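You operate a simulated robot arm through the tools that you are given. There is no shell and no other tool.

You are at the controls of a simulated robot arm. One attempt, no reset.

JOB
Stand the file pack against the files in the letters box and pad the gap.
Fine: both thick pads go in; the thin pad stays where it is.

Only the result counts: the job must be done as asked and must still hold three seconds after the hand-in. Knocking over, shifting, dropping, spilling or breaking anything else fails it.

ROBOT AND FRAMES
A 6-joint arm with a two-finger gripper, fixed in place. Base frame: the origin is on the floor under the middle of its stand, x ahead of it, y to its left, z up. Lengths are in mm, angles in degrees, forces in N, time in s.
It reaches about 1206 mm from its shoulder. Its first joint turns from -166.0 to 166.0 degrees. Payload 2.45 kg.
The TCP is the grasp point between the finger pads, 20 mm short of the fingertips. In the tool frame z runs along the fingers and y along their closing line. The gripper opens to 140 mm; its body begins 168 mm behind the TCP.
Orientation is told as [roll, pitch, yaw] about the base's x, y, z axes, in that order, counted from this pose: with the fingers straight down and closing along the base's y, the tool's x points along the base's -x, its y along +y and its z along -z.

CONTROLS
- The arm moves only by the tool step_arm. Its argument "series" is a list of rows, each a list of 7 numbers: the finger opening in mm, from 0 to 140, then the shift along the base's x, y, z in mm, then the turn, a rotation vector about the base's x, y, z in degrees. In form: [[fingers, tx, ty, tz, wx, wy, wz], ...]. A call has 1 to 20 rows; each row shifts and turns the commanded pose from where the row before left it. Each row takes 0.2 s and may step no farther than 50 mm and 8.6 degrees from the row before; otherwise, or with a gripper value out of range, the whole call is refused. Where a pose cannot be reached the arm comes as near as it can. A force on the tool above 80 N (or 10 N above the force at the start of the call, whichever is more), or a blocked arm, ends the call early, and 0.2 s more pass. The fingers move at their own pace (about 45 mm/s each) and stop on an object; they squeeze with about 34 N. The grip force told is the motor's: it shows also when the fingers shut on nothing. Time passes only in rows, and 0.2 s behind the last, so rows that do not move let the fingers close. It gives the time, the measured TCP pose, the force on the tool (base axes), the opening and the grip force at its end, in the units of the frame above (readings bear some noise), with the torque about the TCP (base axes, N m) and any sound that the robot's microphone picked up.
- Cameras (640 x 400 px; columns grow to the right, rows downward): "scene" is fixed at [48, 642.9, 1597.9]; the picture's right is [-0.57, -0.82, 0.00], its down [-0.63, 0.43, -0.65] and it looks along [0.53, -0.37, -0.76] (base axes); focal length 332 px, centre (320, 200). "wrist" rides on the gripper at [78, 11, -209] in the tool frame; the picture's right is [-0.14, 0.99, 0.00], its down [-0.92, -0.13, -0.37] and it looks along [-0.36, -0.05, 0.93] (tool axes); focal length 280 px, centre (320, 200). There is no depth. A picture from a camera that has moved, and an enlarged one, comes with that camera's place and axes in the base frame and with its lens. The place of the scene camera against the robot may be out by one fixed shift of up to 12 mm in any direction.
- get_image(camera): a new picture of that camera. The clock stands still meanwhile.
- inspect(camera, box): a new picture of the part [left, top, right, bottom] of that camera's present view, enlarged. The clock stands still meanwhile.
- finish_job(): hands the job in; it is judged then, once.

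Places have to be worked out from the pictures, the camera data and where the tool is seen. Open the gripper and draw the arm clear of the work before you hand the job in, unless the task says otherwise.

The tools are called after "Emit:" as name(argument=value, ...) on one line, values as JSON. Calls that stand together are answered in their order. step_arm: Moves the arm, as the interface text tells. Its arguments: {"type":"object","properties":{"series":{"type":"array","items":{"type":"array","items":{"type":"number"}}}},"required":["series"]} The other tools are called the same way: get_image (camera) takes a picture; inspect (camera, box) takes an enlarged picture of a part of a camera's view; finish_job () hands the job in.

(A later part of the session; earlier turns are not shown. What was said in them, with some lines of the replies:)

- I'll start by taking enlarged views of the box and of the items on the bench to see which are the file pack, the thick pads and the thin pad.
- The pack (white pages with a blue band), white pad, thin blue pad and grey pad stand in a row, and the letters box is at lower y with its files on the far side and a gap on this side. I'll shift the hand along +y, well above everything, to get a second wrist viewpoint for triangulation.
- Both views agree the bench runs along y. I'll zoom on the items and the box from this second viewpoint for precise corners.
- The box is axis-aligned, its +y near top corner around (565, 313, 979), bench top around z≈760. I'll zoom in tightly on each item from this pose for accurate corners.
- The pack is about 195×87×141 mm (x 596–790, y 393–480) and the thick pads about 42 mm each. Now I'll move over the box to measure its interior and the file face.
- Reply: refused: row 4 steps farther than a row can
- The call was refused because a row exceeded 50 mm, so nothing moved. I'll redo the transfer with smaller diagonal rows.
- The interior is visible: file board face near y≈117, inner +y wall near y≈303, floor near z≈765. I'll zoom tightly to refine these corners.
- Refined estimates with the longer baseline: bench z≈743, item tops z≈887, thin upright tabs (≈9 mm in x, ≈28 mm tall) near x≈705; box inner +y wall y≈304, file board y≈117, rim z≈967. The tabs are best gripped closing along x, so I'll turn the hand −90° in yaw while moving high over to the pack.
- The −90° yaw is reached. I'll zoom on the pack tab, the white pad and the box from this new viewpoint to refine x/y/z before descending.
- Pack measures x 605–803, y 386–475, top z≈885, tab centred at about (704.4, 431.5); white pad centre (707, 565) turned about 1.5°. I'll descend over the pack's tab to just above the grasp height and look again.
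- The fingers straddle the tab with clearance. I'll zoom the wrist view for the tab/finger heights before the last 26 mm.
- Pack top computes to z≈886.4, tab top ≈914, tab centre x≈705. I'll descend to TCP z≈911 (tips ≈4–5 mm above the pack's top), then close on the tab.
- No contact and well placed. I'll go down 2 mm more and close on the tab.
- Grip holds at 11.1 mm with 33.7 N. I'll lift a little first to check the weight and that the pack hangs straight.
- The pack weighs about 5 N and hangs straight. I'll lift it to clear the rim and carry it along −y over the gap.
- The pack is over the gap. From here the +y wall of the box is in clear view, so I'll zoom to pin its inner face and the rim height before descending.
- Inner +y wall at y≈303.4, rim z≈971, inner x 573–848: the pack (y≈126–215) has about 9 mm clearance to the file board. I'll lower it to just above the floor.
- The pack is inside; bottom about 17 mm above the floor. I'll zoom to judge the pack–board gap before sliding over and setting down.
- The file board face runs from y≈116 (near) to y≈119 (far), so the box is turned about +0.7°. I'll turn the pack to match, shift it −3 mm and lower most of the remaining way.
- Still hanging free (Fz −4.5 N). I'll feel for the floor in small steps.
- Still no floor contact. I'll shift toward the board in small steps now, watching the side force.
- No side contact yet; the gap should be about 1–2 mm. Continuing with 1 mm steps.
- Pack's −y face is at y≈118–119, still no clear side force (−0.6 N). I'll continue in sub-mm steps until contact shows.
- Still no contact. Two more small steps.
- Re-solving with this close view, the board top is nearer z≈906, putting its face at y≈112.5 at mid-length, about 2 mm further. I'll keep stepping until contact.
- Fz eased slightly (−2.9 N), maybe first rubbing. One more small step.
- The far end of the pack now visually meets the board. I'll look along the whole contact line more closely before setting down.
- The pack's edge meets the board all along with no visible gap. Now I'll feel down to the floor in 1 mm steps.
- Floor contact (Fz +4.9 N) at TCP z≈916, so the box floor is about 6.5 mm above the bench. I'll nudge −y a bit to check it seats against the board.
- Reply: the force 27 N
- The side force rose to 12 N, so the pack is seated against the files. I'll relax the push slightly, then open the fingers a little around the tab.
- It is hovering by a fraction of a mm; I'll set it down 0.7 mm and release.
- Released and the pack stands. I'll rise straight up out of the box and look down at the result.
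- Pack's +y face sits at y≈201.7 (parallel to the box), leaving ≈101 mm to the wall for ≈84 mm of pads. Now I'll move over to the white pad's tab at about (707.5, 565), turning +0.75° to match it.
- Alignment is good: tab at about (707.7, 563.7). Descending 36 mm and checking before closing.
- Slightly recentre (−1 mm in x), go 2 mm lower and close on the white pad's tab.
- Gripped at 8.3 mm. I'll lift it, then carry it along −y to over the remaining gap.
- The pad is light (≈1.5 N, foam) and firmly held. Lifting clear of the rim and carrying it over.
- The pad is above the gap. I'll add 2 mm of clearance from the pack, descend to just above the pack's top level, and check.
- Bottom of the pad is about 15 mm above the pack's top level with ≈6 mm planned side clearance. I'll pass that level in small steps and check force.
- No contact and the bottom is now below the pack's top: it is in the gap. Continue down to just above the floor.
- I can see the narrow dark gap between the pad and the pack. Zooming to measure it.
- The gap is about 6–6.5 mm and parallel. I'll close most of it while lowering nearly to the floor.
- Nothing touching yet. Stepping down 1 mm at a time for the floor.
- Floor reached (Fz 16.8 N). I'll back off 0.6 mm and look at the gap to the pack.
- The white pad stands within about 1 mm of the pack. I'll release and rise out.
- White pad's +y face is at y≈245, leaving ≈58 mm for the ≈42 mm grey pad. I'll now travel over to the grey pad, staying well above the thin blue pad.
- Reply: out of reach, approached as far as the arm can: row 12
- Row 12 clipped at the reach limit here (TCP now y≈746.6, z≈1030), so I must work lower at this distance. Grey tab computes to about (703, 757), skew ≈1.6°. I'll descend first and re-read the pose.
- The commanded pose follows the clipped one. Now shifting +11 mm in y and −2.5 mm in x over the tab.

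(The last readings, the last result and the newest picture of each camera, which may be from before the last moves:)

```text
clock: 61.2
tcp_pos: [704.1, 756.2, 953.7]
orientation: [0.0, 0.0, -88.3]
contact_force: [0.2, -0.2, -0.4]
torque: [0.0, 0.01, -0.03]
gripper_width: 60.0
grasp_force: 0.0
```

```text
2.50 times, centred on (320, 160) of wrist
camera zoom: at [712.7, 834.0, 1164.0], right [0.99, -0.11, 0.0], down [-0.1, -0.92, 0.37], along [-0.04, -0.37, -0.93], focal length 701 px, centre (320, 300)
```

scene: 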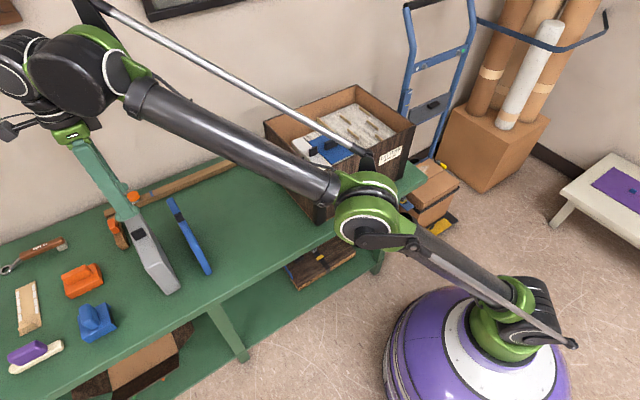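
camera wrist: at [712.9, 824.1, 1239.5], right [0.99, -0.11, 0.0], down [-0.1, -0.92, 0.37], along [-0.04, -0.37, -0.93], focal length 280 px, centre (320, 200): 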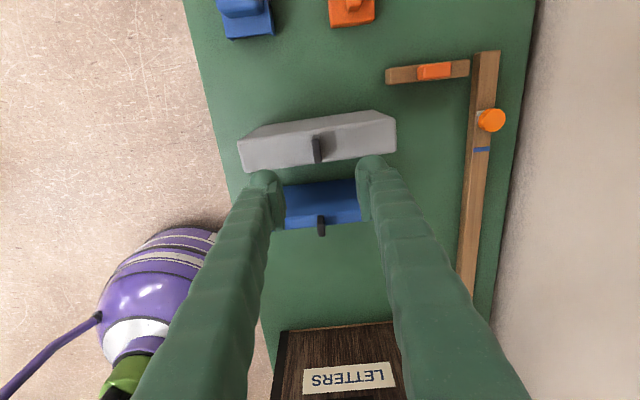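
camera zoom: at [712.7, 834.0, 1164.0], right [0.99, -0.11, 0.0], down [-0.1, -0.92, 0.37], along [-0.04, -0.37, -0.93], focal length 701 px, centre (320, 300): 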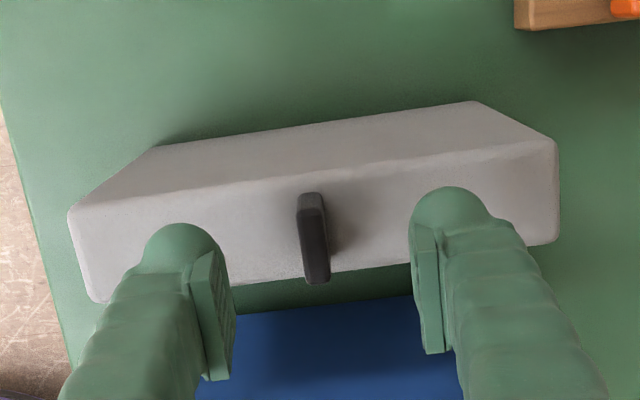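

Tab centre works out near (702, 757.5). Shifting −2 mm in x and descending to grasp height.

Emit:
step_arm(series=[[60, -2, 1, -16, 0, 0, 0], [60, 0, 0, -16, 0, 0, 0], [60, 0, 0, -8, 0, 0, 0], [60, 0, 0, 0, 0, 0, 0], [60, 0, 0, 0, 0, 0, 0]])

Emit:
inspect(camera="wrist", box=[200, 80, 440, 240])

```text
clock: 62.4
tcp_pos: [701.9, 756.3, 915.6]
orientation: [0.0, 0.0, -88.3]
contact_force: [-0.5, 0.3, -0.6]
torque: [-0.01, 0.0, -0.05]
gripper_width: 60.1
grasp_force: 0.0
```

```text
2.50 times, centred on (320, 160) of wrist
camera zoom: at [710.6, 834.7, 1124.5], right [0.99, -0.11, 0.0], down [-0.1, -0.92, 0.37], along [-0.04, -0.37, -0.93], focal length 701 px, centre (320, 300)
```

zoom: 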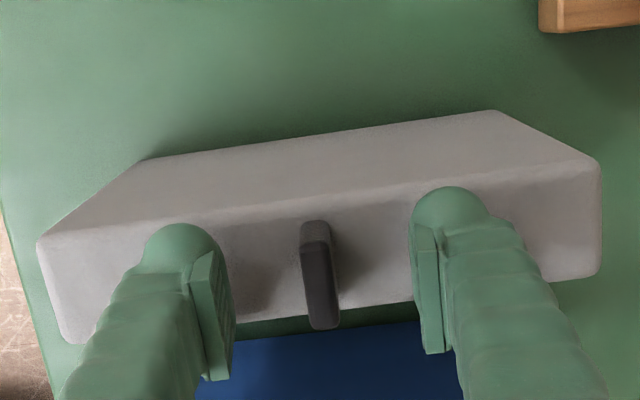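

Centred. Lowering 4 mm more and closing on the grey pad's tab.

Emit:
step_arm(series=[[60, 0, 0, -4, 0, 0, 0], [60, 0, 0, 0, 0, 0, 0], [40, 0, 0, 0, 0, 0, 0], [20, 0, 0, 0, 0, 0, 0], [0, 0, 0, 0, 0, 0, 0], [0, 0, 0, 0, 0, 0, 0], [0, 0, 0, 0, 0, 0, 0]])

Emit:
inspect(camera="wrist", box=[200, 80, 440, 240])

```text
clock: 64.0
tcp_pos: [701.8, 757.4, 911.2]
orientation: [0.1, 0.0, -88.3]
contact_force: [0.1, 0.2, -0.6]
torque: [-0.03, -0.01, -0.01]
gripper_width: 8.4
grasp_force: 33.9
```

```text
2.50 times, centred on (320, 160) of wrist
camera zoom: at [710.4, 835.1, 1120.4], right [0.99, -0.11, 0.0], down [-0.1, -0.92, 0.37], along [-0.04, -0.37, -0.93], focal length 701 px, centre (320, 300)
```

zoom: 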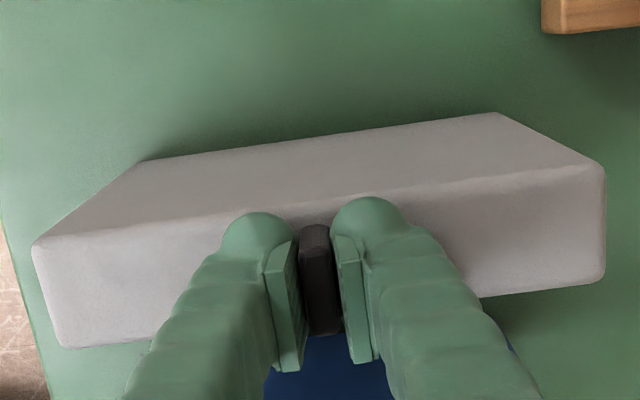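

Gripped at 8.4 mm. Because reach limits height here, I'll lift modestly, draw it back in −x while rising, then travel −y in front of the thin pad.

Emit:
step_arm(series=[[0, 0, 0, 4, 0, 0, 0], [0, 0, 0, 10, 0, 0, 0], [0, 0, 0, 20, 0, 0, 0], [0, 0, 0, 20, 0, 0, 0], [0, 0, 0, 0, 0, 0, 0], [0, 0, 0, 0, 0, 0, 0]])

Emit:
get_image(camera="wrist")

```text
clock: 65.4
tcp_pos: [702.9, 756.4, 964.9]
orientation: [0.1, -0.1, -88.3]
contact_force: [-0.4, -0.7, -0.8]
torque: [0.02, 0.02, 0.04]
gripper_width: 8.1
grasp_force: 34.0
```

```text
taken
camera wrist: at [711.4, 834.0, 1174.4], right [0.99, -0.11, 0.0], down [-0.1, -0.92, 0.37], along [-0.04, -0.37, -0.93], focal length 280 px, centre (320, 200)
```

wrist: 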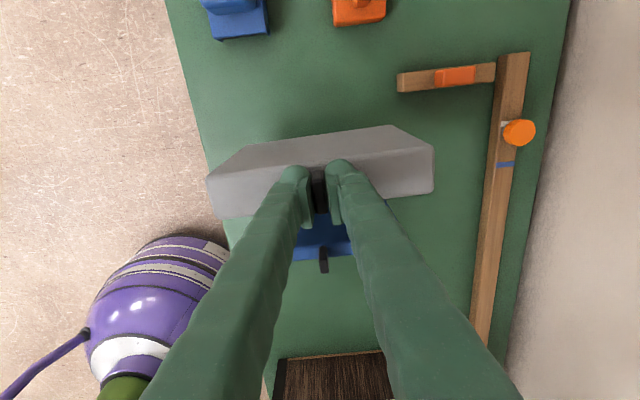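

Lifted cleanly. Now drawing back in −x while rising.

Emit:
step_arm(series=[[0, -20, 0, 5, 0, 0, 0], [0, -40, 0, 20, 0, 0, 0], [0, -40, 0, 25, 0, 0, 0], [0, -40, 0, 25, 0, 0, 0], [0, -40, 0, 25, 0, 0, 0], [0, -20, 0, 25, 0, 0, 0], [0, 0, 0, 25, 0, 0, 0], [0, 0, 0, 0, 0, 0, 0]])

Emit:
get_image(camera="scene")

```text
clock: 67.2
tcp_pos: [501.9, 756.3, 1116.4]
orientation: [0.0, 0.0, -88.3]
contact_force: [-0.4, 0.6, 0.3]
torque: [0.0, 0.01, -0.03]
gripper_width: 8.6
grasp_force: 33.8
```

```text
taken
```

scene: 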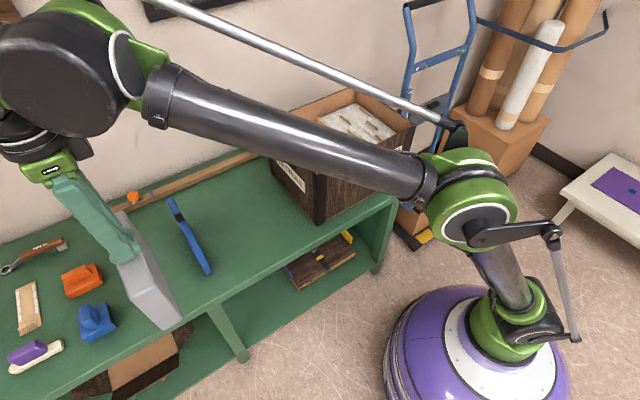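

Clear of the thin pad. Travelling −y at x≈502 while rising to z≈1174, then forward over the box.

Emit:
step_arm(series=[[0, 0, -25, 8, 0, 0, -0.7], [0, 0, -45, 10, 0, 0, 0], [0, 0, -45, 10, 0, 0, 0], [0, 0, -45, 10, 0, 0, 0], [0, 0, -45, 10, 0, 0, 0], [0, 0, -45, 10, 0, 0, 0], [0, 0, -45, 0, 0, 0, 0], [0, 0, -45, 0, 0, 0, 0], [0, 0, -45, 0, 0, 0, 0], [0, 0, -45, 0, 0, 0, 0], [0, 0, -35, 0, 0, 0, 0], [0, 0, -16, 0, 0, 0, 0], [0, 0, 0, 0, 0, 0, 0]])

Emit:
get_image(camera="wrist")

Emit:
get_image(camera="scene")

```text
clock: 70.0
tcp_pos: [502.1, 275.8, 1172.3]
orientation: [0.0, 0.0, -89.2]
contact_force: [0.1, 0.0, -0.5]
torque: [0.0, 0.0, -0.01]
gripper_width: 8.4
grasp_force: 33.7
```

```text
taken
camera wrist: at [512.4, 353.7, 1381.8], right [0.99, -0.12, 0.0], down [-0.11, -0.92, 0.37], along [-0.04, -0.37, -0.93], focal length 280 px, centre (320, 200)
```

wrist: 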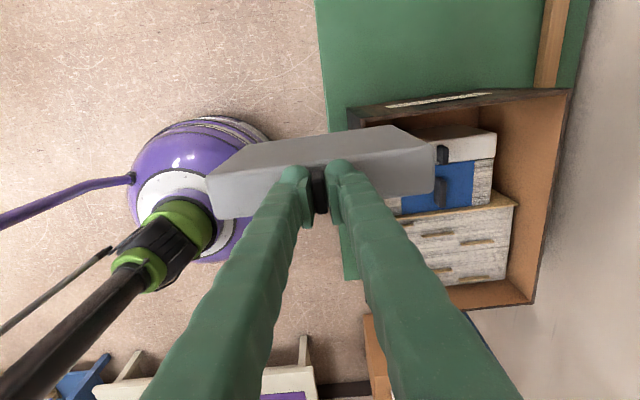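

```text
taken
```

scene: 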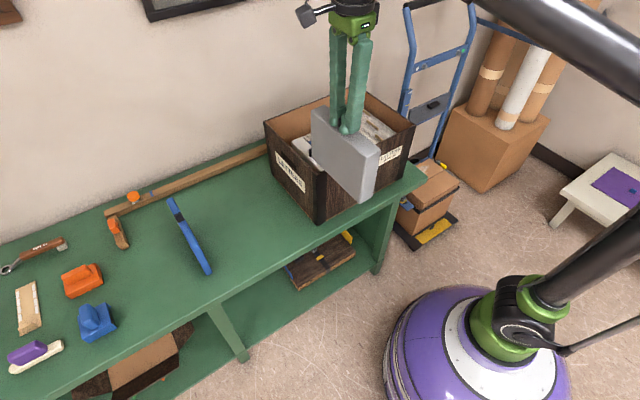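

The grey pad's bottom is ≈33 mm above the rim level. Moving forward +202 mm over the box.

Emit:
step_arm(series=[[0, 20, 0, 0, 0, 0, 0], [0, 40, 0, 0, 0, 0, 0], [0, 45, 0, 0, 0, 0, 0], [0, 45, 0, 0, 0, 0, 0], [0, 35, 0, 0, 0, 0, 0], [0, 18, 0, 0, 0, 0, 0], [0, 0, 0, 0, 0, 0, 0], [0, 0, 0, 0, 0, 0, 0]])

Emit:
get_image(camera="wrist")

Emit:
inspect(camera="wrist", box=[190, 90, 450, 260])

Emit:
inspect(camera="scene", box=[250, 40, 430, 220])

```text
clock: 71.8
tcp_pos: [705.7, 275.8, 1173.7]
orientation: [0.0, 0.1, -89.0]
contact_force: [0.1, 0.4, -0.9]
torque: [0.0, 0.0, -0.02]
gripper_width: 8.2
grasp_force: 34.5
```

```text
taken
camera wrist: at [715.5, 354.0, 1382.4], right [0.99, -0.12, 0.0], down [-0.11, -0.92, 0.37], along [-0.04, -0.37, -0.93], focal length 280 px, centre (320, 200)
```

wrist: 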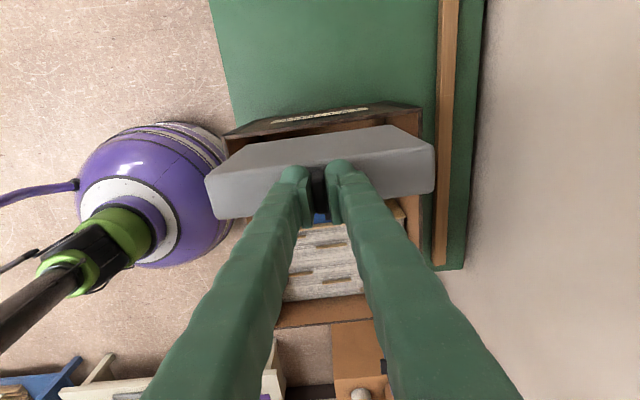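

```text
2.35 times, centred on (320, 175) of wrist
camera zoom: at [715.5, 354.0, 1382.4], right [0.99, -0.12, 0.0], down [-0.11, -0.92, 0.37], along [-0.04, -0.37, -0.93], focal length 660 px, centre (320, 259)
```

zoom: 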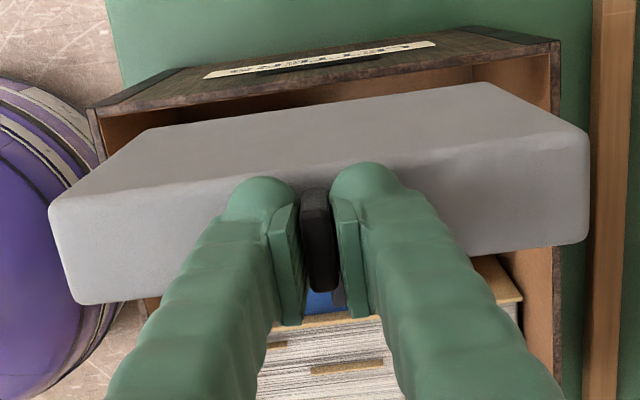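

```text
2.22 times, centred on (340, 130) of scene
camera zoom: at [48.0, 642.9, 1597.9], right [-0.57, -0.82, 0.0], down [-0.63, 0.43, -0.65], along [0.53, -0.37, -0.76], focal length 739 px, centre (276, 356)
```

zoom: 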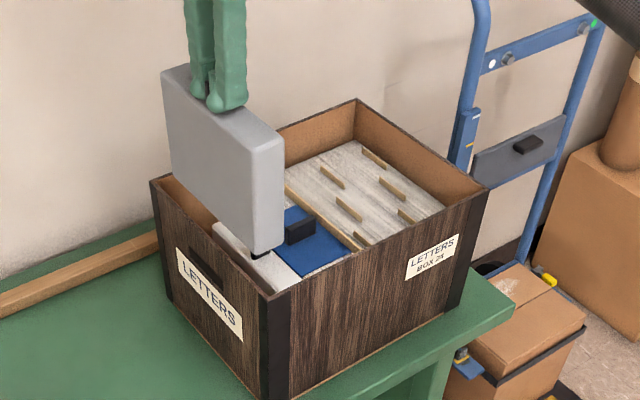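

Grey pad's faces are at y≈254 and y≈297, with the slot spanning 245 to ≈302: roughly 8 mm each side. Descending in controlled steps.

Emit:
step_arm(series=[[0, 0, -0.5, -15, 0, 0, 0], [0, 0, 0, -15, 0, 0, 0], [0, 0, 0, -12, 0, 0, 0], [0, 0, 0, -12, 0, 0, 0], [0, 0, 0, -15, 0, 0, 0], [0, 0, 0, -15, 0, 0, 0], [0, 0, 0, -10, 0, 0, 0], [0, 0, 0, 0, 0, 0, 0], [0, 0, 0, 0, 0, 0, 0]])

Emit:
inspect(camera="wrist", box=[190, 70, 450, 260])

Emit:
inspect(camera="scene", box=[270, 80, 360, 190])

```text
clock: 73.8
tcp_pos: [705.0, 276.1, 1079.0]
orientation: [0.0, -0.1, -89.0]
contact_force: [-0.2, 0.0, -0.3]
torque: [0.0, -0.02, -0.02]
gripper_width: 8.4
grasp_force: 34.4
```

```text
2.11 times, centred on (320, 165) of wrist
camera zoom: at [714.0, 353.6, 1288.0], right [0.99, -0.12, 0.0], down [-0.11, -0.92, 0.37], along [-0.04, -0.37, -0.93], focal length 590 px, centre (320, 274)
```

zoom: 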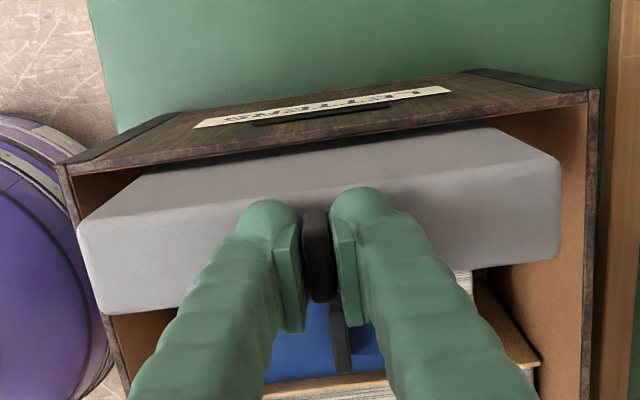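

```text
3.64 times, centred on (315, 135) of scene
camera zoom: at [48.0, 642.9, 1597.9], right [-0.57, -0.82, 0.0], down [-0.63, 0.43, -0.65], along [0.53, -0.37, -0.76], focal length 1208 px, centre (338, 436)
```

zoom: 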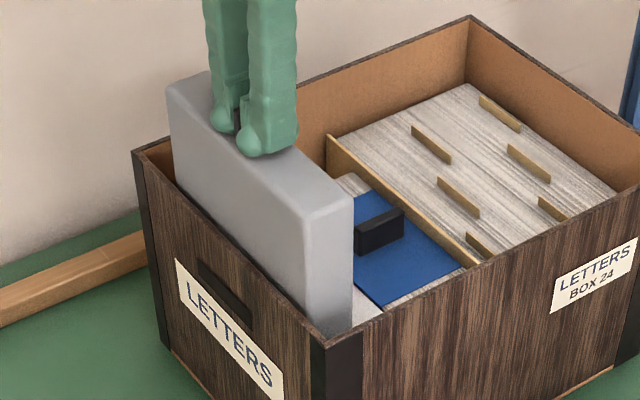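

It has passed the rim without contact. Now easing past the white pad's top level.

Emit:
step_arm(series=[[0, 0, 0, -8, 0, 0, 0], [0, 0, 0, -6, 0, 0, 0], [0, 0, 0, -6, 0, 0, 0], [0, 0, 0, -6, 0, 0, 0], [0, 0, 0, -6, 0, 0, 0], [0, 0, 0, 0, 0, 0, 0]])

Emit:
inspect(camera="scene", box=[270, 80, 360, 190])

```text
clock: 75.2
tcp_pos: [704.5, 276.6, 1046.9]
orientation: [-0.1, 0.0, -89.0]
contact_force: [-0.1, 0.6, 0.1]
torque: [0.02, 0.02, 0.01]
gripper_width: 8.3
grasp_force: 34.6
```

```text
3.64 times, centred on (315, 135) of scene
camera zoom: at [48.0, 642.9, 1597.9], right [-0.57, -0.82, 0.0], down [-0.63, 0.43, -0.65], along [0.53, -0.37, -0.76], focal length 1208 px, centre (338, 436)
```

zoom: 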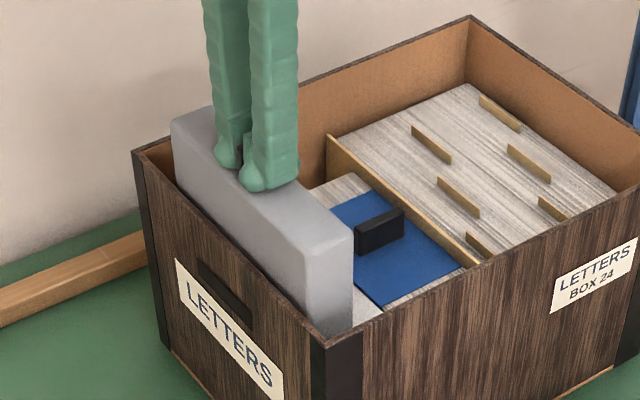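

No contact; the pad is entering the slot. Continuing down to just above the floor.

Emit:
step_arm(series=[[0, 0, 0, -15, 0, 0, 0], [0, 0, 0, -20, 0, 0, 0], [0, 0, 0, -25, 0, 0, 0], [0, 0, 0, -25, 0, 0, 0], [0, 0, 0, -20, 0, 0, 0], [0, 0, 0, -12, 0, 0, 0], [0, 0, 0, -5, 0, 0, 0], [0, 0, 0, 0, 0, 0, 0], [0, 0, 0, 0, 0, 0, 0]])

Emit:
get_image(camera="wrist")

Emit:
inspect(camera="wrist", box=[180, 90, 500, 290])

```text
clock: 77.2
tcp_pos: [703.5, 276.6, 924.1]
orientation: [0.0, -0.1, -88.9]
contact_force: [0.2, -0.3, -0.6]
torque: [0.03, 0.01, -0.04]
gripper_width: 8.3
grasp_force: 34.0
```

```text
taken
camera wrist: at [713.7, 353.6, 1134.0], right [0.99, -0.12, 0.0], down [-0.11, -0.92, 0.37], along [-0.04, -0.37, -0.93], focal length 280 px, centre (320, 200)
```

wrist: 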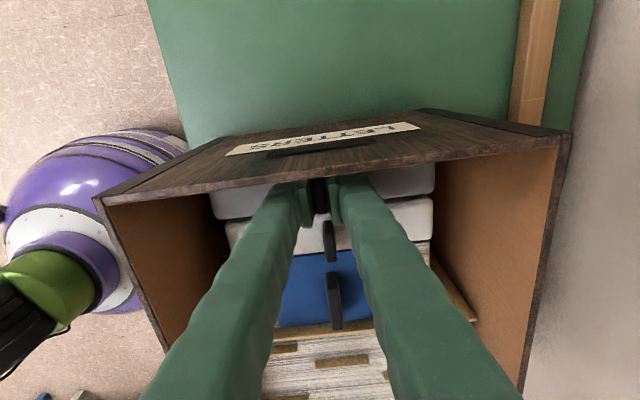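

```text
2.00 times, centred on (340, 190) of wrist
camera zoom: at [713.7, 353.6, 1134.0], right [0.99, -0.12, 0.0], down [-0.11, -0.92, 0.37], along [-0.04, -0.37, -0.93], focal length 561 px, centre (280, 220)
```

zoom: 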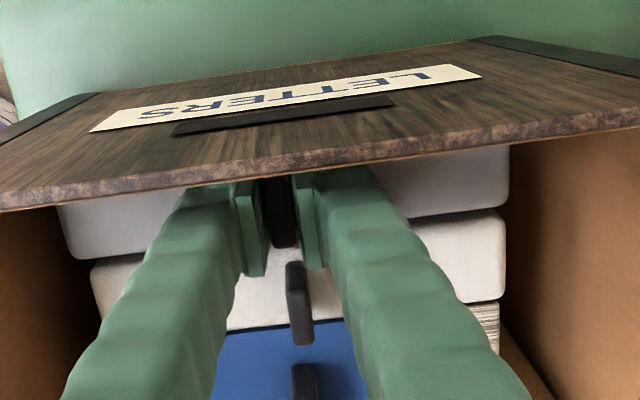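

The grey pad is in. Zooming on the grey–white gap at both ends.

Emit:
inspect(camera="wrist", box=[370, 170, 450, 220])

Emit:
inspect(camera="wrist", box=[200, 190, 280, 240])

```text
8.00 times, centred on (410, 195) of wrist
camera zoom: at [713.7, 353.6, 1134.0], right [0.99, -0.12, 0.0], down [-0.11, -0.92, 0.37], along [-0.04, -0.37, -0.93], focal length 2243 px, centre (-400, 240)
```

zoom: 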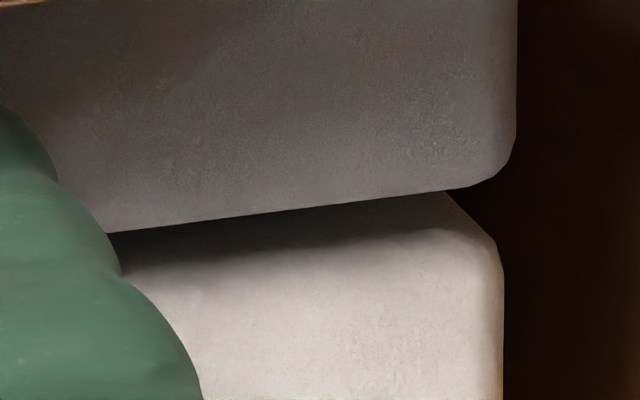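

```text
8.00 times, centred on (240, 215) of wrist
camera zoom: at [713.7, 353.6, 1134.0], right [0.99, -0.12, 0.0], down [-0.11, -0.92, 0.37], along [-0.04, -0.37, -0.93], focal length 2243 px, centre (960, 80)
```

zoom: 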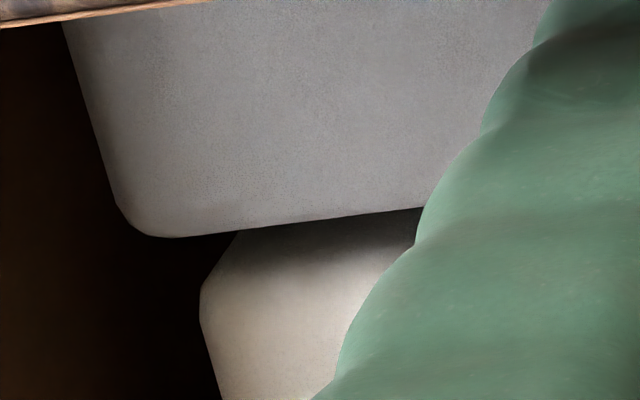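

Clearances are balanced, about 7–9 mm each side, and the pad is parallel. Lowering the last ≈7 mm to feel the floor.

Emit:
step_arm(series=[[0, 0, 0, -3, 0, 0, 0], [0, 0, 0, -2, 0, 0, 0], [0, 0, 0, 0, 0, 0, 0]])

Emit:
step_arm(series=[[0, 0, 0, -1, 0, 0, 0], [0, 0, 0, 0, 0, 0, 0]])

Emit:
step_arm(series=[[0, 0, 0, -1, 0, 0, 0], [0, 0, 0, 0, 0, 0, 0]])

```text
clock: 78.0
tcp_pos: [705.9, 276.9, 920.1]
orientation: [0.0, 0.0, -89.0]
contact_force: [0.8, 0.1, -1.2]
torque: [-0.02, 0.0, -0.01]
gripper_width: 8.4
grasp_force: 34.1
```

```text
clock: 78.6
tcp_pos: [704.7, 275.9, 918.7]
orientation: [0.1, -0.1, -89.0]
contact_force: [0.5, 0.1, -0.4]
torque: [0.04, -0.02, -0.01]
gripper_width: 8.6
grasp_force: 34.4
```

```text
clock: 79.2
tcp_pos: [704.9, 275.2, 917.7]
orientation: [-0.1, 0.1, -89.0]
contact_force: [0.0, 0.5, -0.8]
torque: [0.0, -0.02, 0.0]
gripper_width: 8.3
grasp_force: 33.7
```

No floor contact yet at z≈917.7. Continuing 0.8 mm at a time.

Emit:
step_arm(series=[[0, 0, 0, -0.8, 0, 0, 0], [0, 0, 0, 0, 0, 0, 0]])

Emit:
step_arm(series=[[0, 0, 0, -0.8, 0, 0, 0], [0, 0, 0, 0, 0, 0, 0]])

```text
clock: 79.8
tcp_pos: [705.1, 275.5, 917.1]
orientation: [0.0, 0.1, -88.9]
contact_force: [-0.8, -0.3, -0.5]
torque: [0.01, 0.03, -0.02]
gripper_width: 8.5
grasp_force: 34.0
```

```text
clock: 80.4
tcp_pos: [705.1, 276.6, 915.9]
orientation: [0.1, -0.1, -89.0]
contact_force: [1.6, -0.1, 10.7]
torque: [0.15, -0.04, 0.02]
gripper_width: 8.2
grasp_force: 33.8
```

Floor contact (Fz 10.7 N). I'll ease off 0.4 mm, release and rise straight out.

Emit:
step_arm(series=[[0, 0, 0, 0.4, 0, 0, 0], [20, 0, 0, 0, 0, 0, 0], [40, 0, 0, 0, 0, 0, 0], [50, 0, 0, 0, 0, 0, 0], [50, 0, 0, 0, 0, 0, 0], [50, 0, 0, 10, 0, 0, 0], [50, 0, 0, 30, 0, 0, 0], [50, 0, 0, 45, 0, 0, 0], [50, 0, 0, 45, 0, 0, 0], [50, 0, 0, 45, 0, 0, 0], [50, 0, 0, 45, 0, 0, 0], [60, 0, 0, 0, 0, 0, 0], [60, 0, 0, 0, 0, 0, 0]])

Emit:
get_image(camera="wrist")

Emit:
get_image(camera="scene")

```text
clock: 83.2
tcp_pos: [705.5, 274.3, 1134.0]
orientation: [-0.1, 0.0, -89.0]
contact_force: [-0.3, 0.6, 0.2]
torque: [0.03, 0.01, 0.01]
gripper_width: 59.9
grasp_force: 0.0
```

```text
taken
camera wrist: at [714.8, 351.9, 1344.3], right [0.99, -0.12, 0.0], down [-0.11, -0.92, 0.37], along [-0.04, -0.37, -0.93], focal length 280 px, centre (320, 200)
```

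wrist: 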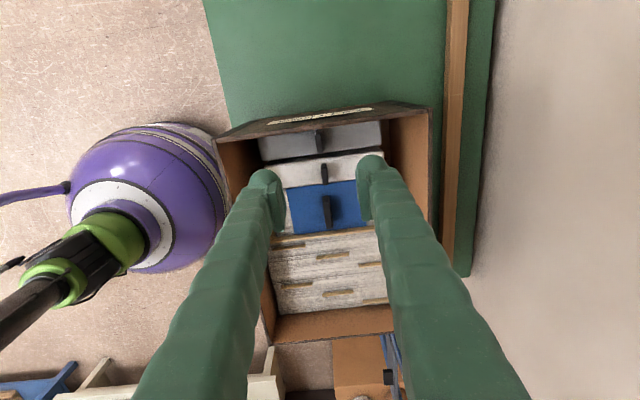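

```text
taken
```

scene: 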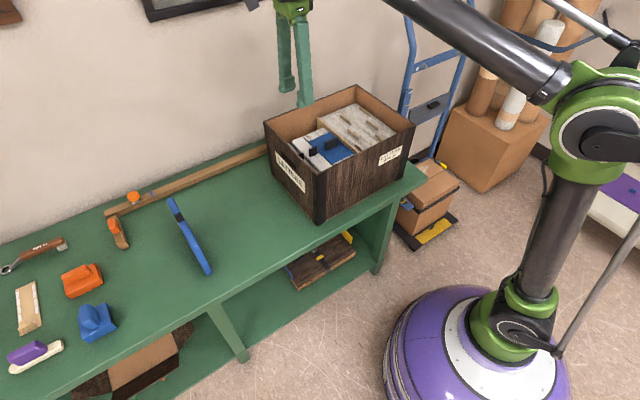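

All three items are in the box and standing. I'll draw the arm up and back clear of the box, then inspect the result.

Emit:
step_arm(series=[[60, 0, 0, 20, 0, 0, 0], [60, -20, 10, 10, 0, 0, 0], [60, -40, 15, 0, 0, 0, 0], [60, -40, 15, 0, 0, 0, 0], [60, -40, 15, 0, 0, 0, 0], [60, -40, 15, 0, 0, 0, 0], [60, -40, 15, 0, 0, 0, 0], [60, -40, 15, 0, 0, 0, 0], [60, -20, 10, 0, 0, 0, 0], [60, 0, 0, 0, 0, 0, 0], [60, 0, 0, 0, 0, 0, 0]])

Emit:
get_image(camera="wrist")

Emit:
inspect(camera="scene", box=[260, 75, 430, 230])

Emit:
inspect(camera="scene", box=[0, 150, 280, 390])

```text
clock: 85.6
tcp_pos: [422.8, 386.8, 1168.3]
orientation: [-0.1, 0.0, -89.0]
contact_force: [-0.5, 0.4, 0.0]
torque: [0.0, -0.01, -0.01]
gripper_width: 60.1
grasp_force: 0.0
```

```text
taken
camera wrist: at [433.2, 465.1, 1377.2], right [0.99, -0.12, 0.0], down [-0.11, -0.92, 0.37], along [-0.04, -0.37, -0.93], focal length 280 px, centre (320, 200)
```

wrist: 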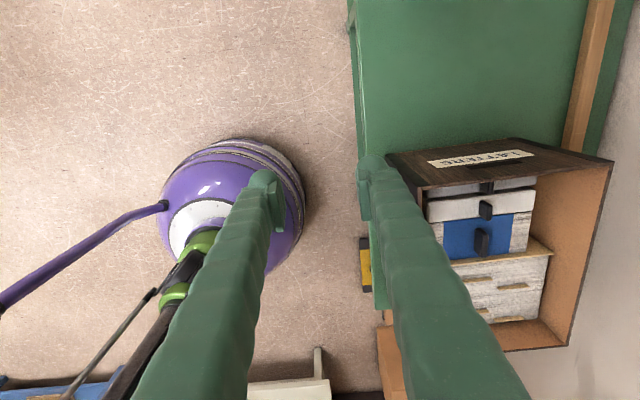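

```text
2.58 times, centred on (345, 152) of scene
camera zoom: at [48.0, 642.9, 1597.9], right [-0.57, -0.82, 0.0], down [-0.63, 0.43, -0.65], along [0.53, -0.37, -0.76], focal length 858 px, centre (256, 323)
```

zoom: 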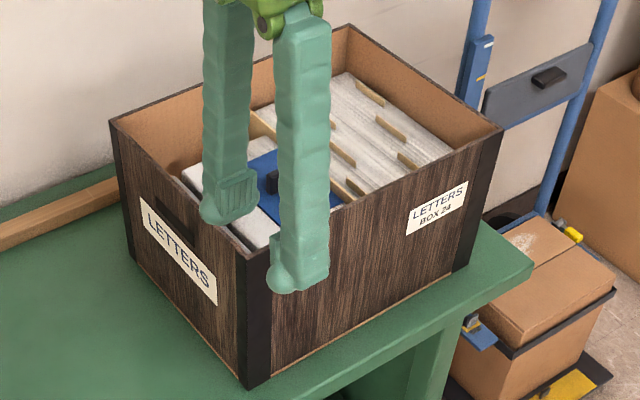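

```text
1.67 times, centred on (140, 270) of scene
camera zoom: at [48.0, 642.9, 1597.9], right [-0.57, -0.82, 0.0], down [-0.63, 0.43, -0.65], along [0.53, -0.37, -0.76], focal length 554 px, centre (620, 83)
```

zoom: 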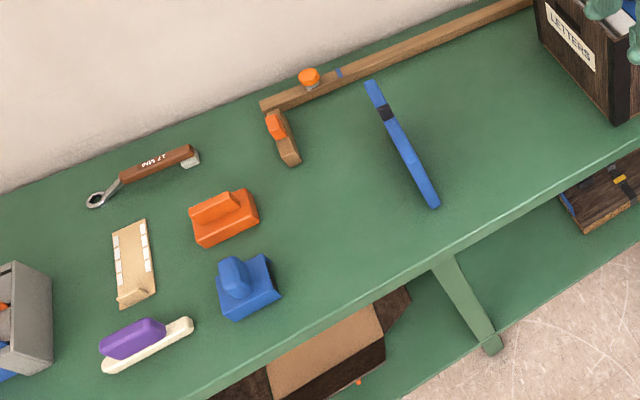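

Thin pad and the other bench items are undisturbed. I'll move the hand further aside so the scene camera has an unobstructed view of the box for a final check.

Emit:
step_arm(series=[[80, 0, 40, 0, 0, 0, 0], [80, 0, 45, 0, 0, 0, 0], [80, 0, 45, 0, 0, 0, 0], [80, 0, 45, 0, 0, 0, 0], [80, 0, 25, 0, 0, 0, 0], [80, 0, 0, 0, 0, 0, 0]])

Emit:
inspect(camera="scene", box=[260, 75, 430, 230])

Emit:
get_image(camera="scene")

```text
clock: 87.0
tcp_pos: [425.0, 584.6, 1166.5]
orientation: [0.0, -0.1, -89.0]
contact_force: [0.8, -0.2, -0.2]
torque: [-0.01, 0.02, -0.01]
gripper_width: 79.8
grasp_force: 0.1
```

```text
2.58 times, centred on (345, 152) of scene
camera zoom: at [48.0, 642.9, 1597.9], right [-0.57, -0.82, 0.0], down [-0.63, 0.43, -0.65], along [0.53, -0.37, -0.76], focal length 858 px, centre (256, 323)
```

zoom: 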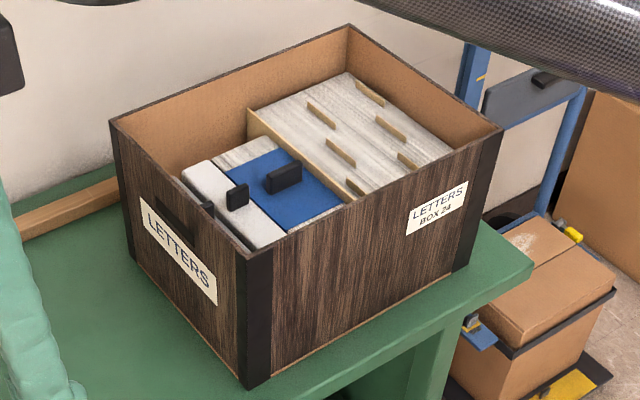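

```text
taken
```

scene: 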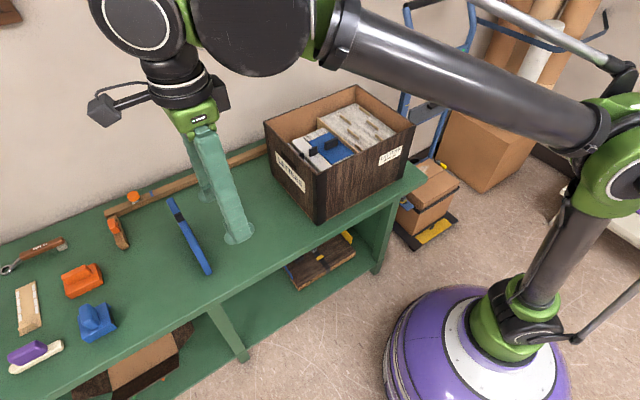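

The pack stands upright against the files, with the white and grey thick pads upright between it and the box wall. The thin blue pad and everything else on the bench are where they were, and the open gripper is clear of the work. Handing in.

Emit:
finish_job()

```text
The job is handed in.
```

The file pack is standing against the files in the letters box, and both thick pads (white and grey) are in the gap beside it. The thin blue pad is still where it was, and nothing else on the bench was touched.

- **Pack:** I pushed it gently towards the files until it pressed against them, then set it down on the box floor.
- **White pad:** it stands on the box floor about 1 mm from the pack.
- **Grey pad:** it stands between the white pad and the box wall. There is about 7–9 mm of free space on each side of it, because the two thick pads together are about 16 mm narrower than the gap.

The gripper is open and the arm is clear of the box. I handed the job in, but the reply only confirmed that it was received, not whether it passed.
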